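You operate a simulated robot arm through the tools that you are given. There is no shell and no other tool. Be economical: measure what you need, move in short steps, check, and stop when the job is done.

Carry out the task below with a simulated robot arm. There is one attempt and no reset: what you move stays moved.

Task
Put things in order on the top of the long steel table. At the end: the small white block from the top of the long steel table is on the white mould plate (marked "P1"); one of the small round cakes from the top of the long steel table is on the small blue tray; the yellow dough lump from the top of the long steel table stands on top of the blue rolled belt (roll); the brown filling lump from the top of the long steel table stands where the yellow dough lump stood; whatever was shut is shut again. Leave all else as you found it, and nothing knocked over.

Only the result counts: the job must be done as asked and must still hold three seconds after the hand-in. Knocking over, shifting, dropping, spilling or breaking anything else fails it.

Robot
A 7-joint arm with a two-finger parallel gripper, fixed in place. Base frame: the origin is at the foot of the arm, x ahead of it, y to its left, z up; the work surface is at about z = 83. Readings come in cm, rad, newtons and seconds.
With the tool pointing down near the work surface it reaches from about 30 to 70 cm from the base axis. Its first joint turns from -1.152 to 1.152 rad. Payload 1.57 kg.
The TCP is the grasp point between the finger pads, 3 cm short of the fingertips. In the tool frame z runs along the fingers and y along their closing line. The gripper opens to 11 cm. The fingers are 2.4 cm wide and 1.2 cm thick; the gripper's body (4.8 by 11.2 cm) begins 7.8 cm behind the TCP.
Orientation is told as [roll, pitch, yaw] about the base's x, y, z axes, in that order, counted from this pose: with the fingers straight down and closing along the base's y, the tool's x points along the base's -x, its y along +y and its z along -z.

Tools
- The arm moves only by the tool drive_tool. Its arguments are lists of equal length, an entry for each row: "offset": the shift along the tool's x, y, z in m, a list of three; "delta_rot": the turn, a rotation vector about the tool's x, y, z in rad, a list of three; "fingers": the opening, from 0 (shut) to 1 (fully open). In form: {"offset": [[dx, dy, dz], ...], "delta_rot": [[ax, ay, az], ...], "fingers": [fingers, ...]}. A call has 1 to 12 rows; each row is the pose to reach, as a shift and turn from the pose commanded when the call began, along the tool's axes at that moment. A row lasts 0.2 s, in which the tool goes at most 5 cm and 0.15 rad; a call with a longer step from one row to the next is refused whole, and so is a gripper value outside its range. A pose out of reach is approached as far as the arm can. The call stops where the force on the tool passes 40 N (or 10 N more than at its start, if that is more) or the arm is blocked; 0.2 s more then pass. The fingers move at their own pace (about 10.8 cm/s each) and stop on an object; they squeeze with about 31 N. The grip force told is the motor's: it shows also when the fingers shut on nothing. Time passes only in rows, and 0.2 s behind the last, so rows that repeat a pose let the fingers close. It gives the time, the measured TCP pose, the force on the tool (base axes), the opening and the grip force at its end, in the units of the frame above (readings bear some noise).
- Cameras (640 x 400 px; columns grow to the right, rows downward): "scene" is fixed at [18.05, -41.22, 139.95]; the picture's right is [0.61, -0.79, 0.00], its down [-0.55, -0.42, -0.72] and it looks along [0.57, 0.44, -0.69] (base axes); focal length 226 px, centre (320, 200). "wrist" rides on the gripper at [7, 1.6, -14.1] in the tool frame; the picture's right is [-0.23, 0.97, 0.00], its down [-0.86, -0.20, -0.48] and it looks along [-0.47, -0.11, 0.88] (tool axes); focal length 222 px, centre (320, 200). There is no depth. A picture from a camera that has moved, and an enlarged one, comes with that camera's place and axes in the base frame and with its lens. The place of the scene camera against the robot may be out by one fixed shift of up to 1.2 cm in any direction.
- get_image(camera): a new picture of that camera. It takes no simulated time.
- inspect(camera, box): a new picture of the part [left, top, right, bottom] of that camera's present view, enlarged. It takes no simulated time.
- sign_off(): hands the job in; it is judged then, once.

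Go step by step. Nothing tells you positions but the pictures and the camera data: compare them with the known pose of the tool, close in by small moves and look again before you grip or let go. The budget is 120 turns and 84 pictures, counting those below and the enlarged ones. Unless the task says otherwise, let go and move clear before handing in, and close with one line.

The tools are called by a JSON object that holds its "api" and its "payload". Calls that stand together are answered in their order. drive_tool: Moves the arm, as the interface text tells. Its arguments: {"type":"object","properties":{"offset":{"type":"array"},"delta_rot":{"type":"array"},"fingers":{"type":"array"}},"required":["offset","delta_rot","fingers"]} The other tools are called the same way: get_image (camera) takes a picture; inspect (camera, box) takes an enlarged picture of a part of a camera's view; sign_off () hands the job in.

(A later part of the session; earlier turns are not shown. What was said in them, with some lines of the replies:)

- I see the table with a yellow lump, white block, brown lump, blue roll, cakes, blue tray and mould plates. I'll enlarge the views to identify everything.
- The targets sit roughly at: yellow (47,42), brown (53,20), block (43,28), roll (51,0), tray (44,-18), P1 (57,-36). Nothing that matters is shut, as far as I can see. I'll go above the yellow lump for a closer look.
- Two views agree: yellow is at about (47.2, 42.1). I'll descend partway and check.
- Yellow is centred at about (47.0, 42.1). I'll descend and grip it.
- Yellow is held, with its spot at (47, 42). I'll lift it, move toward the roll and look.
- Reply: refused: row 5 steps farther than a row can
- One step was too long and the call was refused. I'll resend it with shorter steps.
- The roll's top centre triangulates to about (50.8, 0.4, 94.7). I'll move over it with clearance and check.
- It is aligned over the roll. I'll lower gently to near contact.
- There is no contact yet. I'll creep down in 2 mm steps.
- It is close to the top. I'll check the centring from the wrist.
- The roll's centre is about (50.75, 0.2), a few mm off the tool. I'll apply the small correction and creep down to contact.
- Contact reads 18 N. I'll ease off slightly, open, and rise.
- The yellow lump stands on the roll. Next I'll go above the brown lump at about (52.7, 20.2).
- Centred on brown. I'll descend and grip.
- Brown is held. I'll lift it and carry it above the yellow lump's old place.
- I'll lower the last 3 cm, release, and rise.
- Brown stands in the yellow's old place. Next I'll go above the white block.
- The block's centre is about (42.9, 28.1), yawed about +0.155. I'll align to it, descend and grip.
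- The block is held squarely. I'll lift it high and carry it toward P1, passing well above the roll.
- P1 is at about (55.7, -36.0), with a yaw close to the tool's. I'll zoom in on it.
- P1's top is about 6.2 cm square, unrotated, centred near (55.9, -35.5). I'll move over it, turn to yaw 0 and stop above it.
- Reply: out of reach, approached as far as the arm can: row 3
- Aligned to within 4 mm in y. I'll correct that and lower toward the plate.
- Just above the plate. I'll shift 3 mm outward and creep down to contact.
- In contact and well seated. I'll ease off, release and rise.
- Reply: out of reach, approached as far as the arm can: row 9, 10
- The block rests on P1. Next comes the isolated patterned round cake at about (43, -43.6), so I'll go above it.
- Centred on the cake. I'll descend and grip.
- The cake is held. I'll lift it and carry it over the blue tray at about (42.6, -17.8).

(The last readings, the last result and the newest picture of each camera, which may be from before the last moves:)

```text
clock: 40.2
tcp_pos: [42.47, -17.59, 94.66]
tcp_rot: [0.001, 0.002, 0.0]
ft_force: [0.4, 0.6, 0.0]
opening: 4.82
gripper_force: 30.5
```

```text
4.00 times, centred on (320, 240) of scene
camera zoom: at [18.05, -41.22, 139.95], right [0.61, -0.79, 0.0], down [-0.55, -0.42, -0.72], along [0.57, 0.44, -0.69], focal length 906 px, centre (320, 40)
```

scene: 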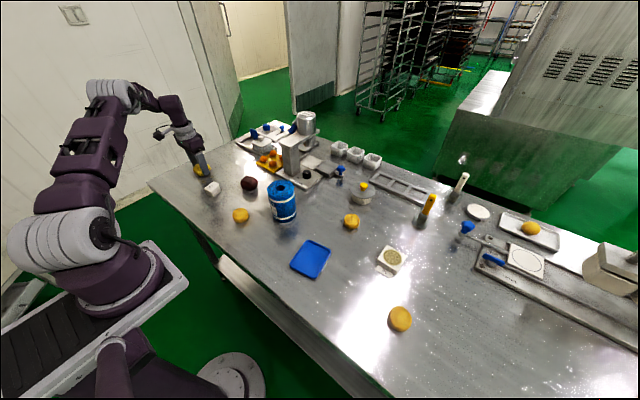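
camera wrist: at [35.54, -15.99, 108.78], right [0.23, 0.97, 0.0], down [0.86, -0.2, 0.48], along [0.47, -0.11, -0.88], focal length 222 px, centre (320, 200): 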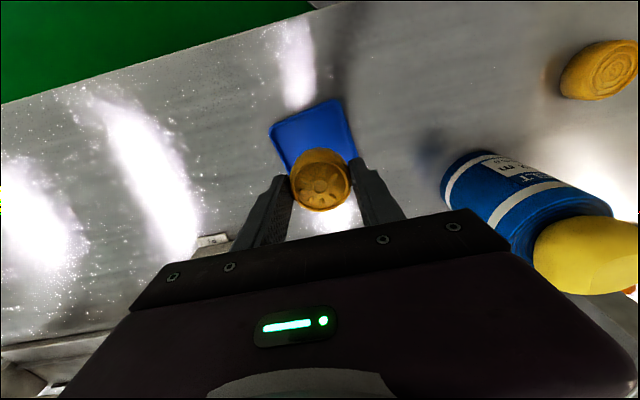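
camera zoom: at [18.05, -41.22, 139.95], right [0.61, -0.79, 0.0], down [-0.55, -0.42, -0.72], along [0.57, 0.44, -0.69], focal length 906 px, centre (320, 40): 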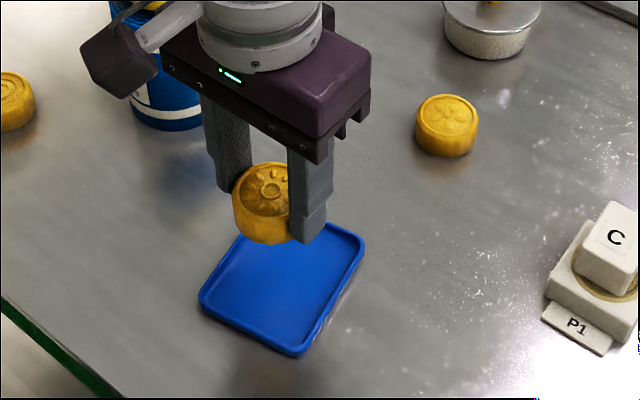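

The tray is about 8 cm wide across the present finger line, which is tight for opening. I'll turn the hand about 97° so the fingers open along the tray's long side.

{"api": "drive_tool", "payload": {"offset": [[0, 0, 0], [0, 0, 0], [0, 0, 0], [0, 0, 0], [0, 0, 0], [0, 0, 0], [0, 0, 0], [0, 0, 0], [0, 0, 0], [0, 0, 0], [0, 0, 0], [0, 0, 0]], "delta_rot": [[0, 0, -0.142], [0, 0, -0.284], [0, 0, -0.426], [0, 0, -0.568], [0, 0, -0.71], [0, 0, -0.852], [0, 0, -0.994], [0, 0, -1.136], [0, 0, -1.278], [0, 0, -1.42], [0, 0, -1.562], [0, 0, -1.7]], "fingers": [0, 0, 0, 0, 0, 0, 0, 0, 0, 0, 0, 0]}}

{"api": "get_image", "payload": {"camera": "wrist"}}

{"api": "inspect", "payload": {"camera": "scene", "box": [270, 190, 370, 290]}}

```text
clock: 42.8
tcp_pos: [42.45, -17.85, 94.64]
tcp_rot: [0.001, 0.0, 1.704]
ft_force: [0.8, 0.4, -0.7]
opening: 4.82
gripper_force: 31.2
```

```text
43 pictures are left
camera wrist: at [41.8, -24.81, 108.81], right [-1.0, 0.1, 0.0], down [0.09, 0.87, 0.48], along [0.05, 0.48, -0.88], focal length 222 px, centre (320, 200)
```

wrist: 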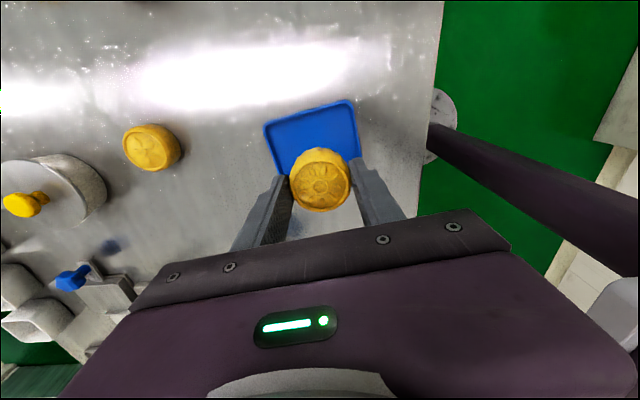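

```text
4.00 times, centred on (320, 240) of scene
camera zoom: at [18.05, -41.22, 139.95], right [0.61, -0.79, 0.0], down [-0.55, -0.42, -0.72], along [0.57, 0.44, -0.69], focal length 906 px, centre (320, 40)
```

zoom: 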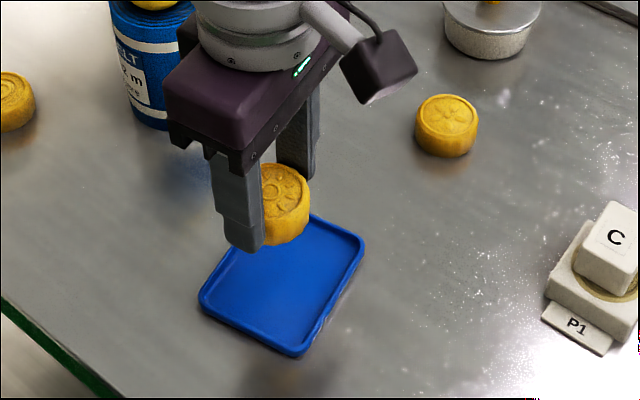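

The tray's centre is about (42.8, -17.7). I'll shift slightly and lower to just above its floor.

{"api": "drive_tool", "payload": {"offset": [[-0.0015, -0.004, 0.03], [-0.0015, -0.004, 0.06], [-0.0015, -0.004, 0.069], [-0.0015, -0.004, 0.069]], "delta_rot": [[0, 0, 0], [0, 0, 0], [0, 0, 0], [0, 0, 0]], "fingers": [0, 0, 0, 0]}}

{"api": "inspect", "payload": {"camera": "scene", "box": [280, 220, 350, 290]}}

{"api": "get_image", "payload": {"camera": "wrist"}}

```text
clock: 43.8
tcp_pos: [42.89, -17.59, 87.7]
tcp_rot: [0.0, 0.0, 1.7]
ft_force: [-0.6, -0.5, -1.7]
opening: 4.8
gripper_force: 30.8
```

```text
5.71 times, centred on (315, 255) of scene
camera zoom: at [18.05, -41.22, 139.95], right [0.61, -0.79, 0.0], down [-0.55, -0.42, -0.72], along [0.57, 0.44, -0.69], focal length 1294 px, centre (349, -114)
```

zoom: 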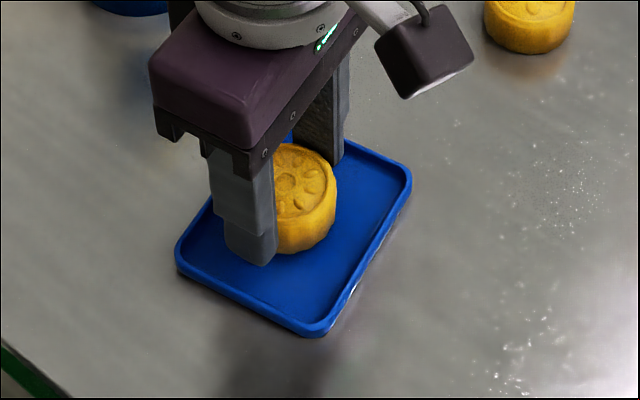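

```text
40 pictures are left
camera wrist: at [42.21, -24.56, 101.85], right [-1.0, 0.1, 0.0], down [0.09, 0.87, 0.48], along [0.05, 0.48, -0.88], focal length 222 px, centre (320, 200)
```

wrist: 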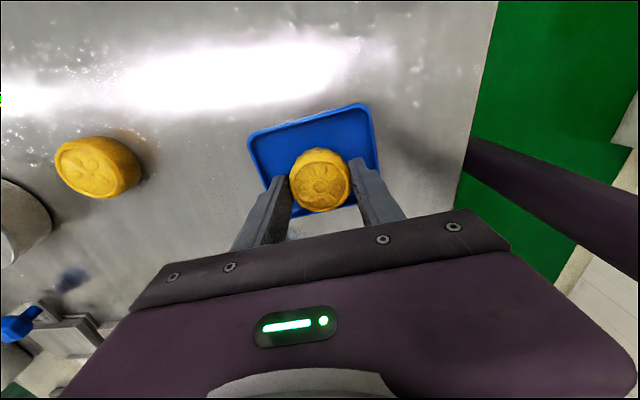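

Well inside the tray. I'll creep to contact.

{"api": "drive_tool", "payload": {"offset": [[0, 0, 0.002], [0, 0, 0.004], [0, 0, 0.005], [0, 0, 0.005]], "delta_rot": [[0, 0, 0], [0, 0, 0], [0, 0, 0], [0, 0, 0]], "fingers": [0, 0, 0, 0]}}

```text
clock: 44.8
tcp_pos: [42.87, -17.52, 87.27]
tcp_rot: [-0.001, -0.001, 1.701]
ft_force: [0.0, -1.0, -0.7]
opening: 4.84
gripper_force: 31.2
```

{"api": "drive_tool", "payload": {"offset": [[0, 0, 0.001], [0, 0, 0.002], [0, 0, 0.003], [0, 0, 0.003]], "delta_rot": [[0, 0, 0], [0, 0, 0], [0, 0, 0], [0, 0, 0]], "fingers": [0, 0, 0, 0]}}

{"api": "inspect", "payload": {"camera": "scene", "box": [295, 230, 345, 270]}}

```text
clock: 45.8
tcp_pos: [42.82, -17.44, 86.95]
tcp_rot: [-0.001, 0.004, 1.7]
ft_force: [-2.1, 1.5, 25.1]
opening: 4.83
gripper_force: 30.7
```

```text
10.00 times, centred on (320, 250) of scene
camera zoom: at [18.01, -41.21, 139.96], right [0.61, -0.79, 0.0], down [-0.55, -0.42, -0.72], along [0.57, 0.44, -0.69], focal length 2264 px, centre (320, -300)
```

zoom: 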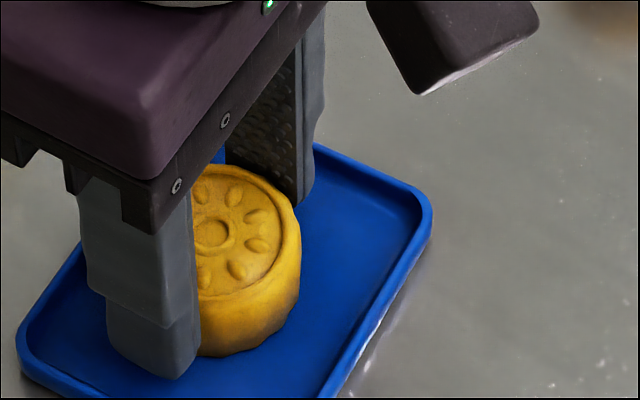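

Contact made. I'll ease off, open moderately, and rise straight up.

{"api": "drive_tool", "payload": {"offset": [[0, 0, -0.002], [0, 0, -0.002], [0, 0, -0.002], [0, 0, -0.002], [0, 0, -0.002], [0, 0, -0.03], [0, 0, -0.075], [0, 0, -0.12], [0, 0, -0.165], [0, 0, -0.21], [0, 0, -0.21]], "delta_rot": [[0, 0, 0], [0, 0, 0], [0, 0, 0], [0, 0, 0], [0, 0, 0], [0, 0, 0], [0, 0, 0], [0, 0, 0], [0, 0, 0], [0, 0, 0], [0, 0, 0]], "fingers": [0, 0, 0.58, 0.58, 0.58, 0.58, 0.58, 0.58, 0.58, 0.58, 0.58]}}

{"api": "get_image", "payload": {"camera": "scene"}}

{"api": "get_image", "payload": {"camera": "wrist"}}

```text
clock: 48.2
tcp_pos: [42.82, -17.53, 107.95]
tcp_rot: [0.0, 0.001, 1.701]
ft_force: [0.5, -0.4, 0.4]
opening: 6.36
gripper_force: 0.0
```

```text
38 pictures are left
```

scene: 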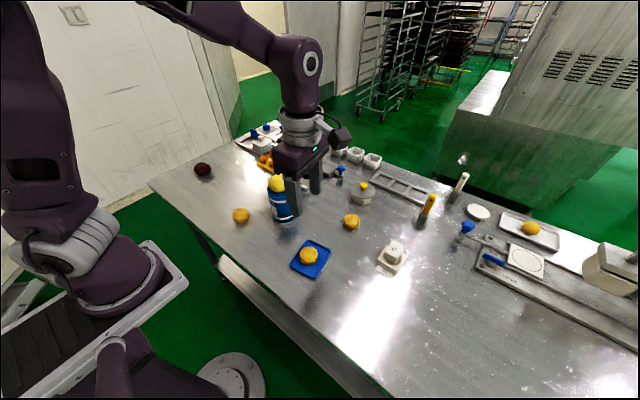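

```text
37 pictures are left
camera wrist: at [42.21, -24.64, 122.07], right [-1.0, 0.1, 0.0], down [0.09, 0.87, 0.48], along [0.05, 0.48, -0.88], focal length 222 px, centre (320, 200)
```

wrist: 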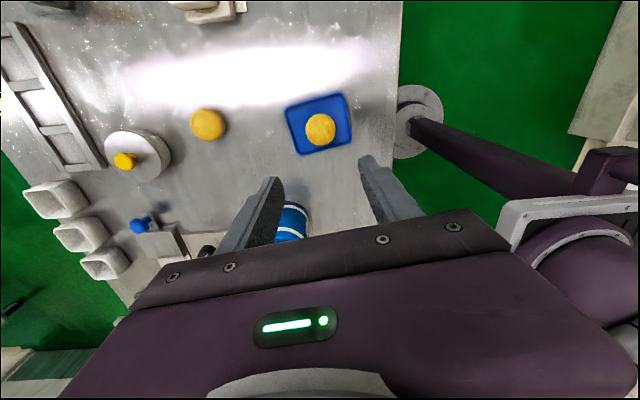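

All four items look placed. I'll take one last close look at the roll and the other placements.

{"api": "inspect", "payload": {"camera": "scene", "box": [180, 140, 420, 290]}}

```text
2.67 times, centred on (300, 215) of scene
camera zoom: at [18.05, -41.22, 139.95], right [0.61, -0.79, 0.0], down [-0.55, -0.42, -0.72], along [0.57, 0.44, -0.69], focal length 604 px, centre (373, 160)
```

zoom: 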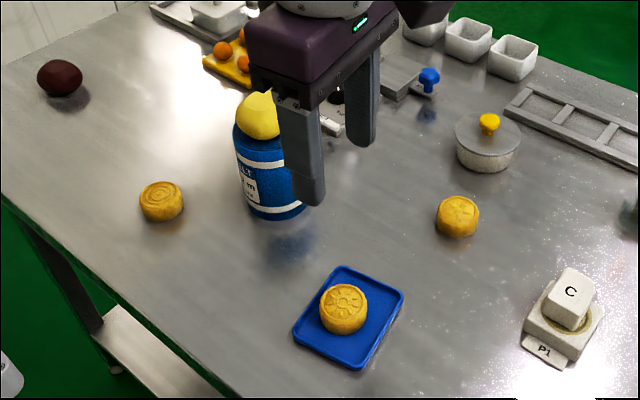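

Everything is in place and the gripper is clear, so I'm handing in.

{"api": "sign_off", "payload": {}}

```text
The job is handed in.
```

I've handed the job in: the white block is on P1, a round cake is on the blue tray, the yellow lump is on the blue roll, and the brown lump stands where the yellow one was. I opened nothing, so nothing needed shutting, and the last pictures showed nothing knocked over.
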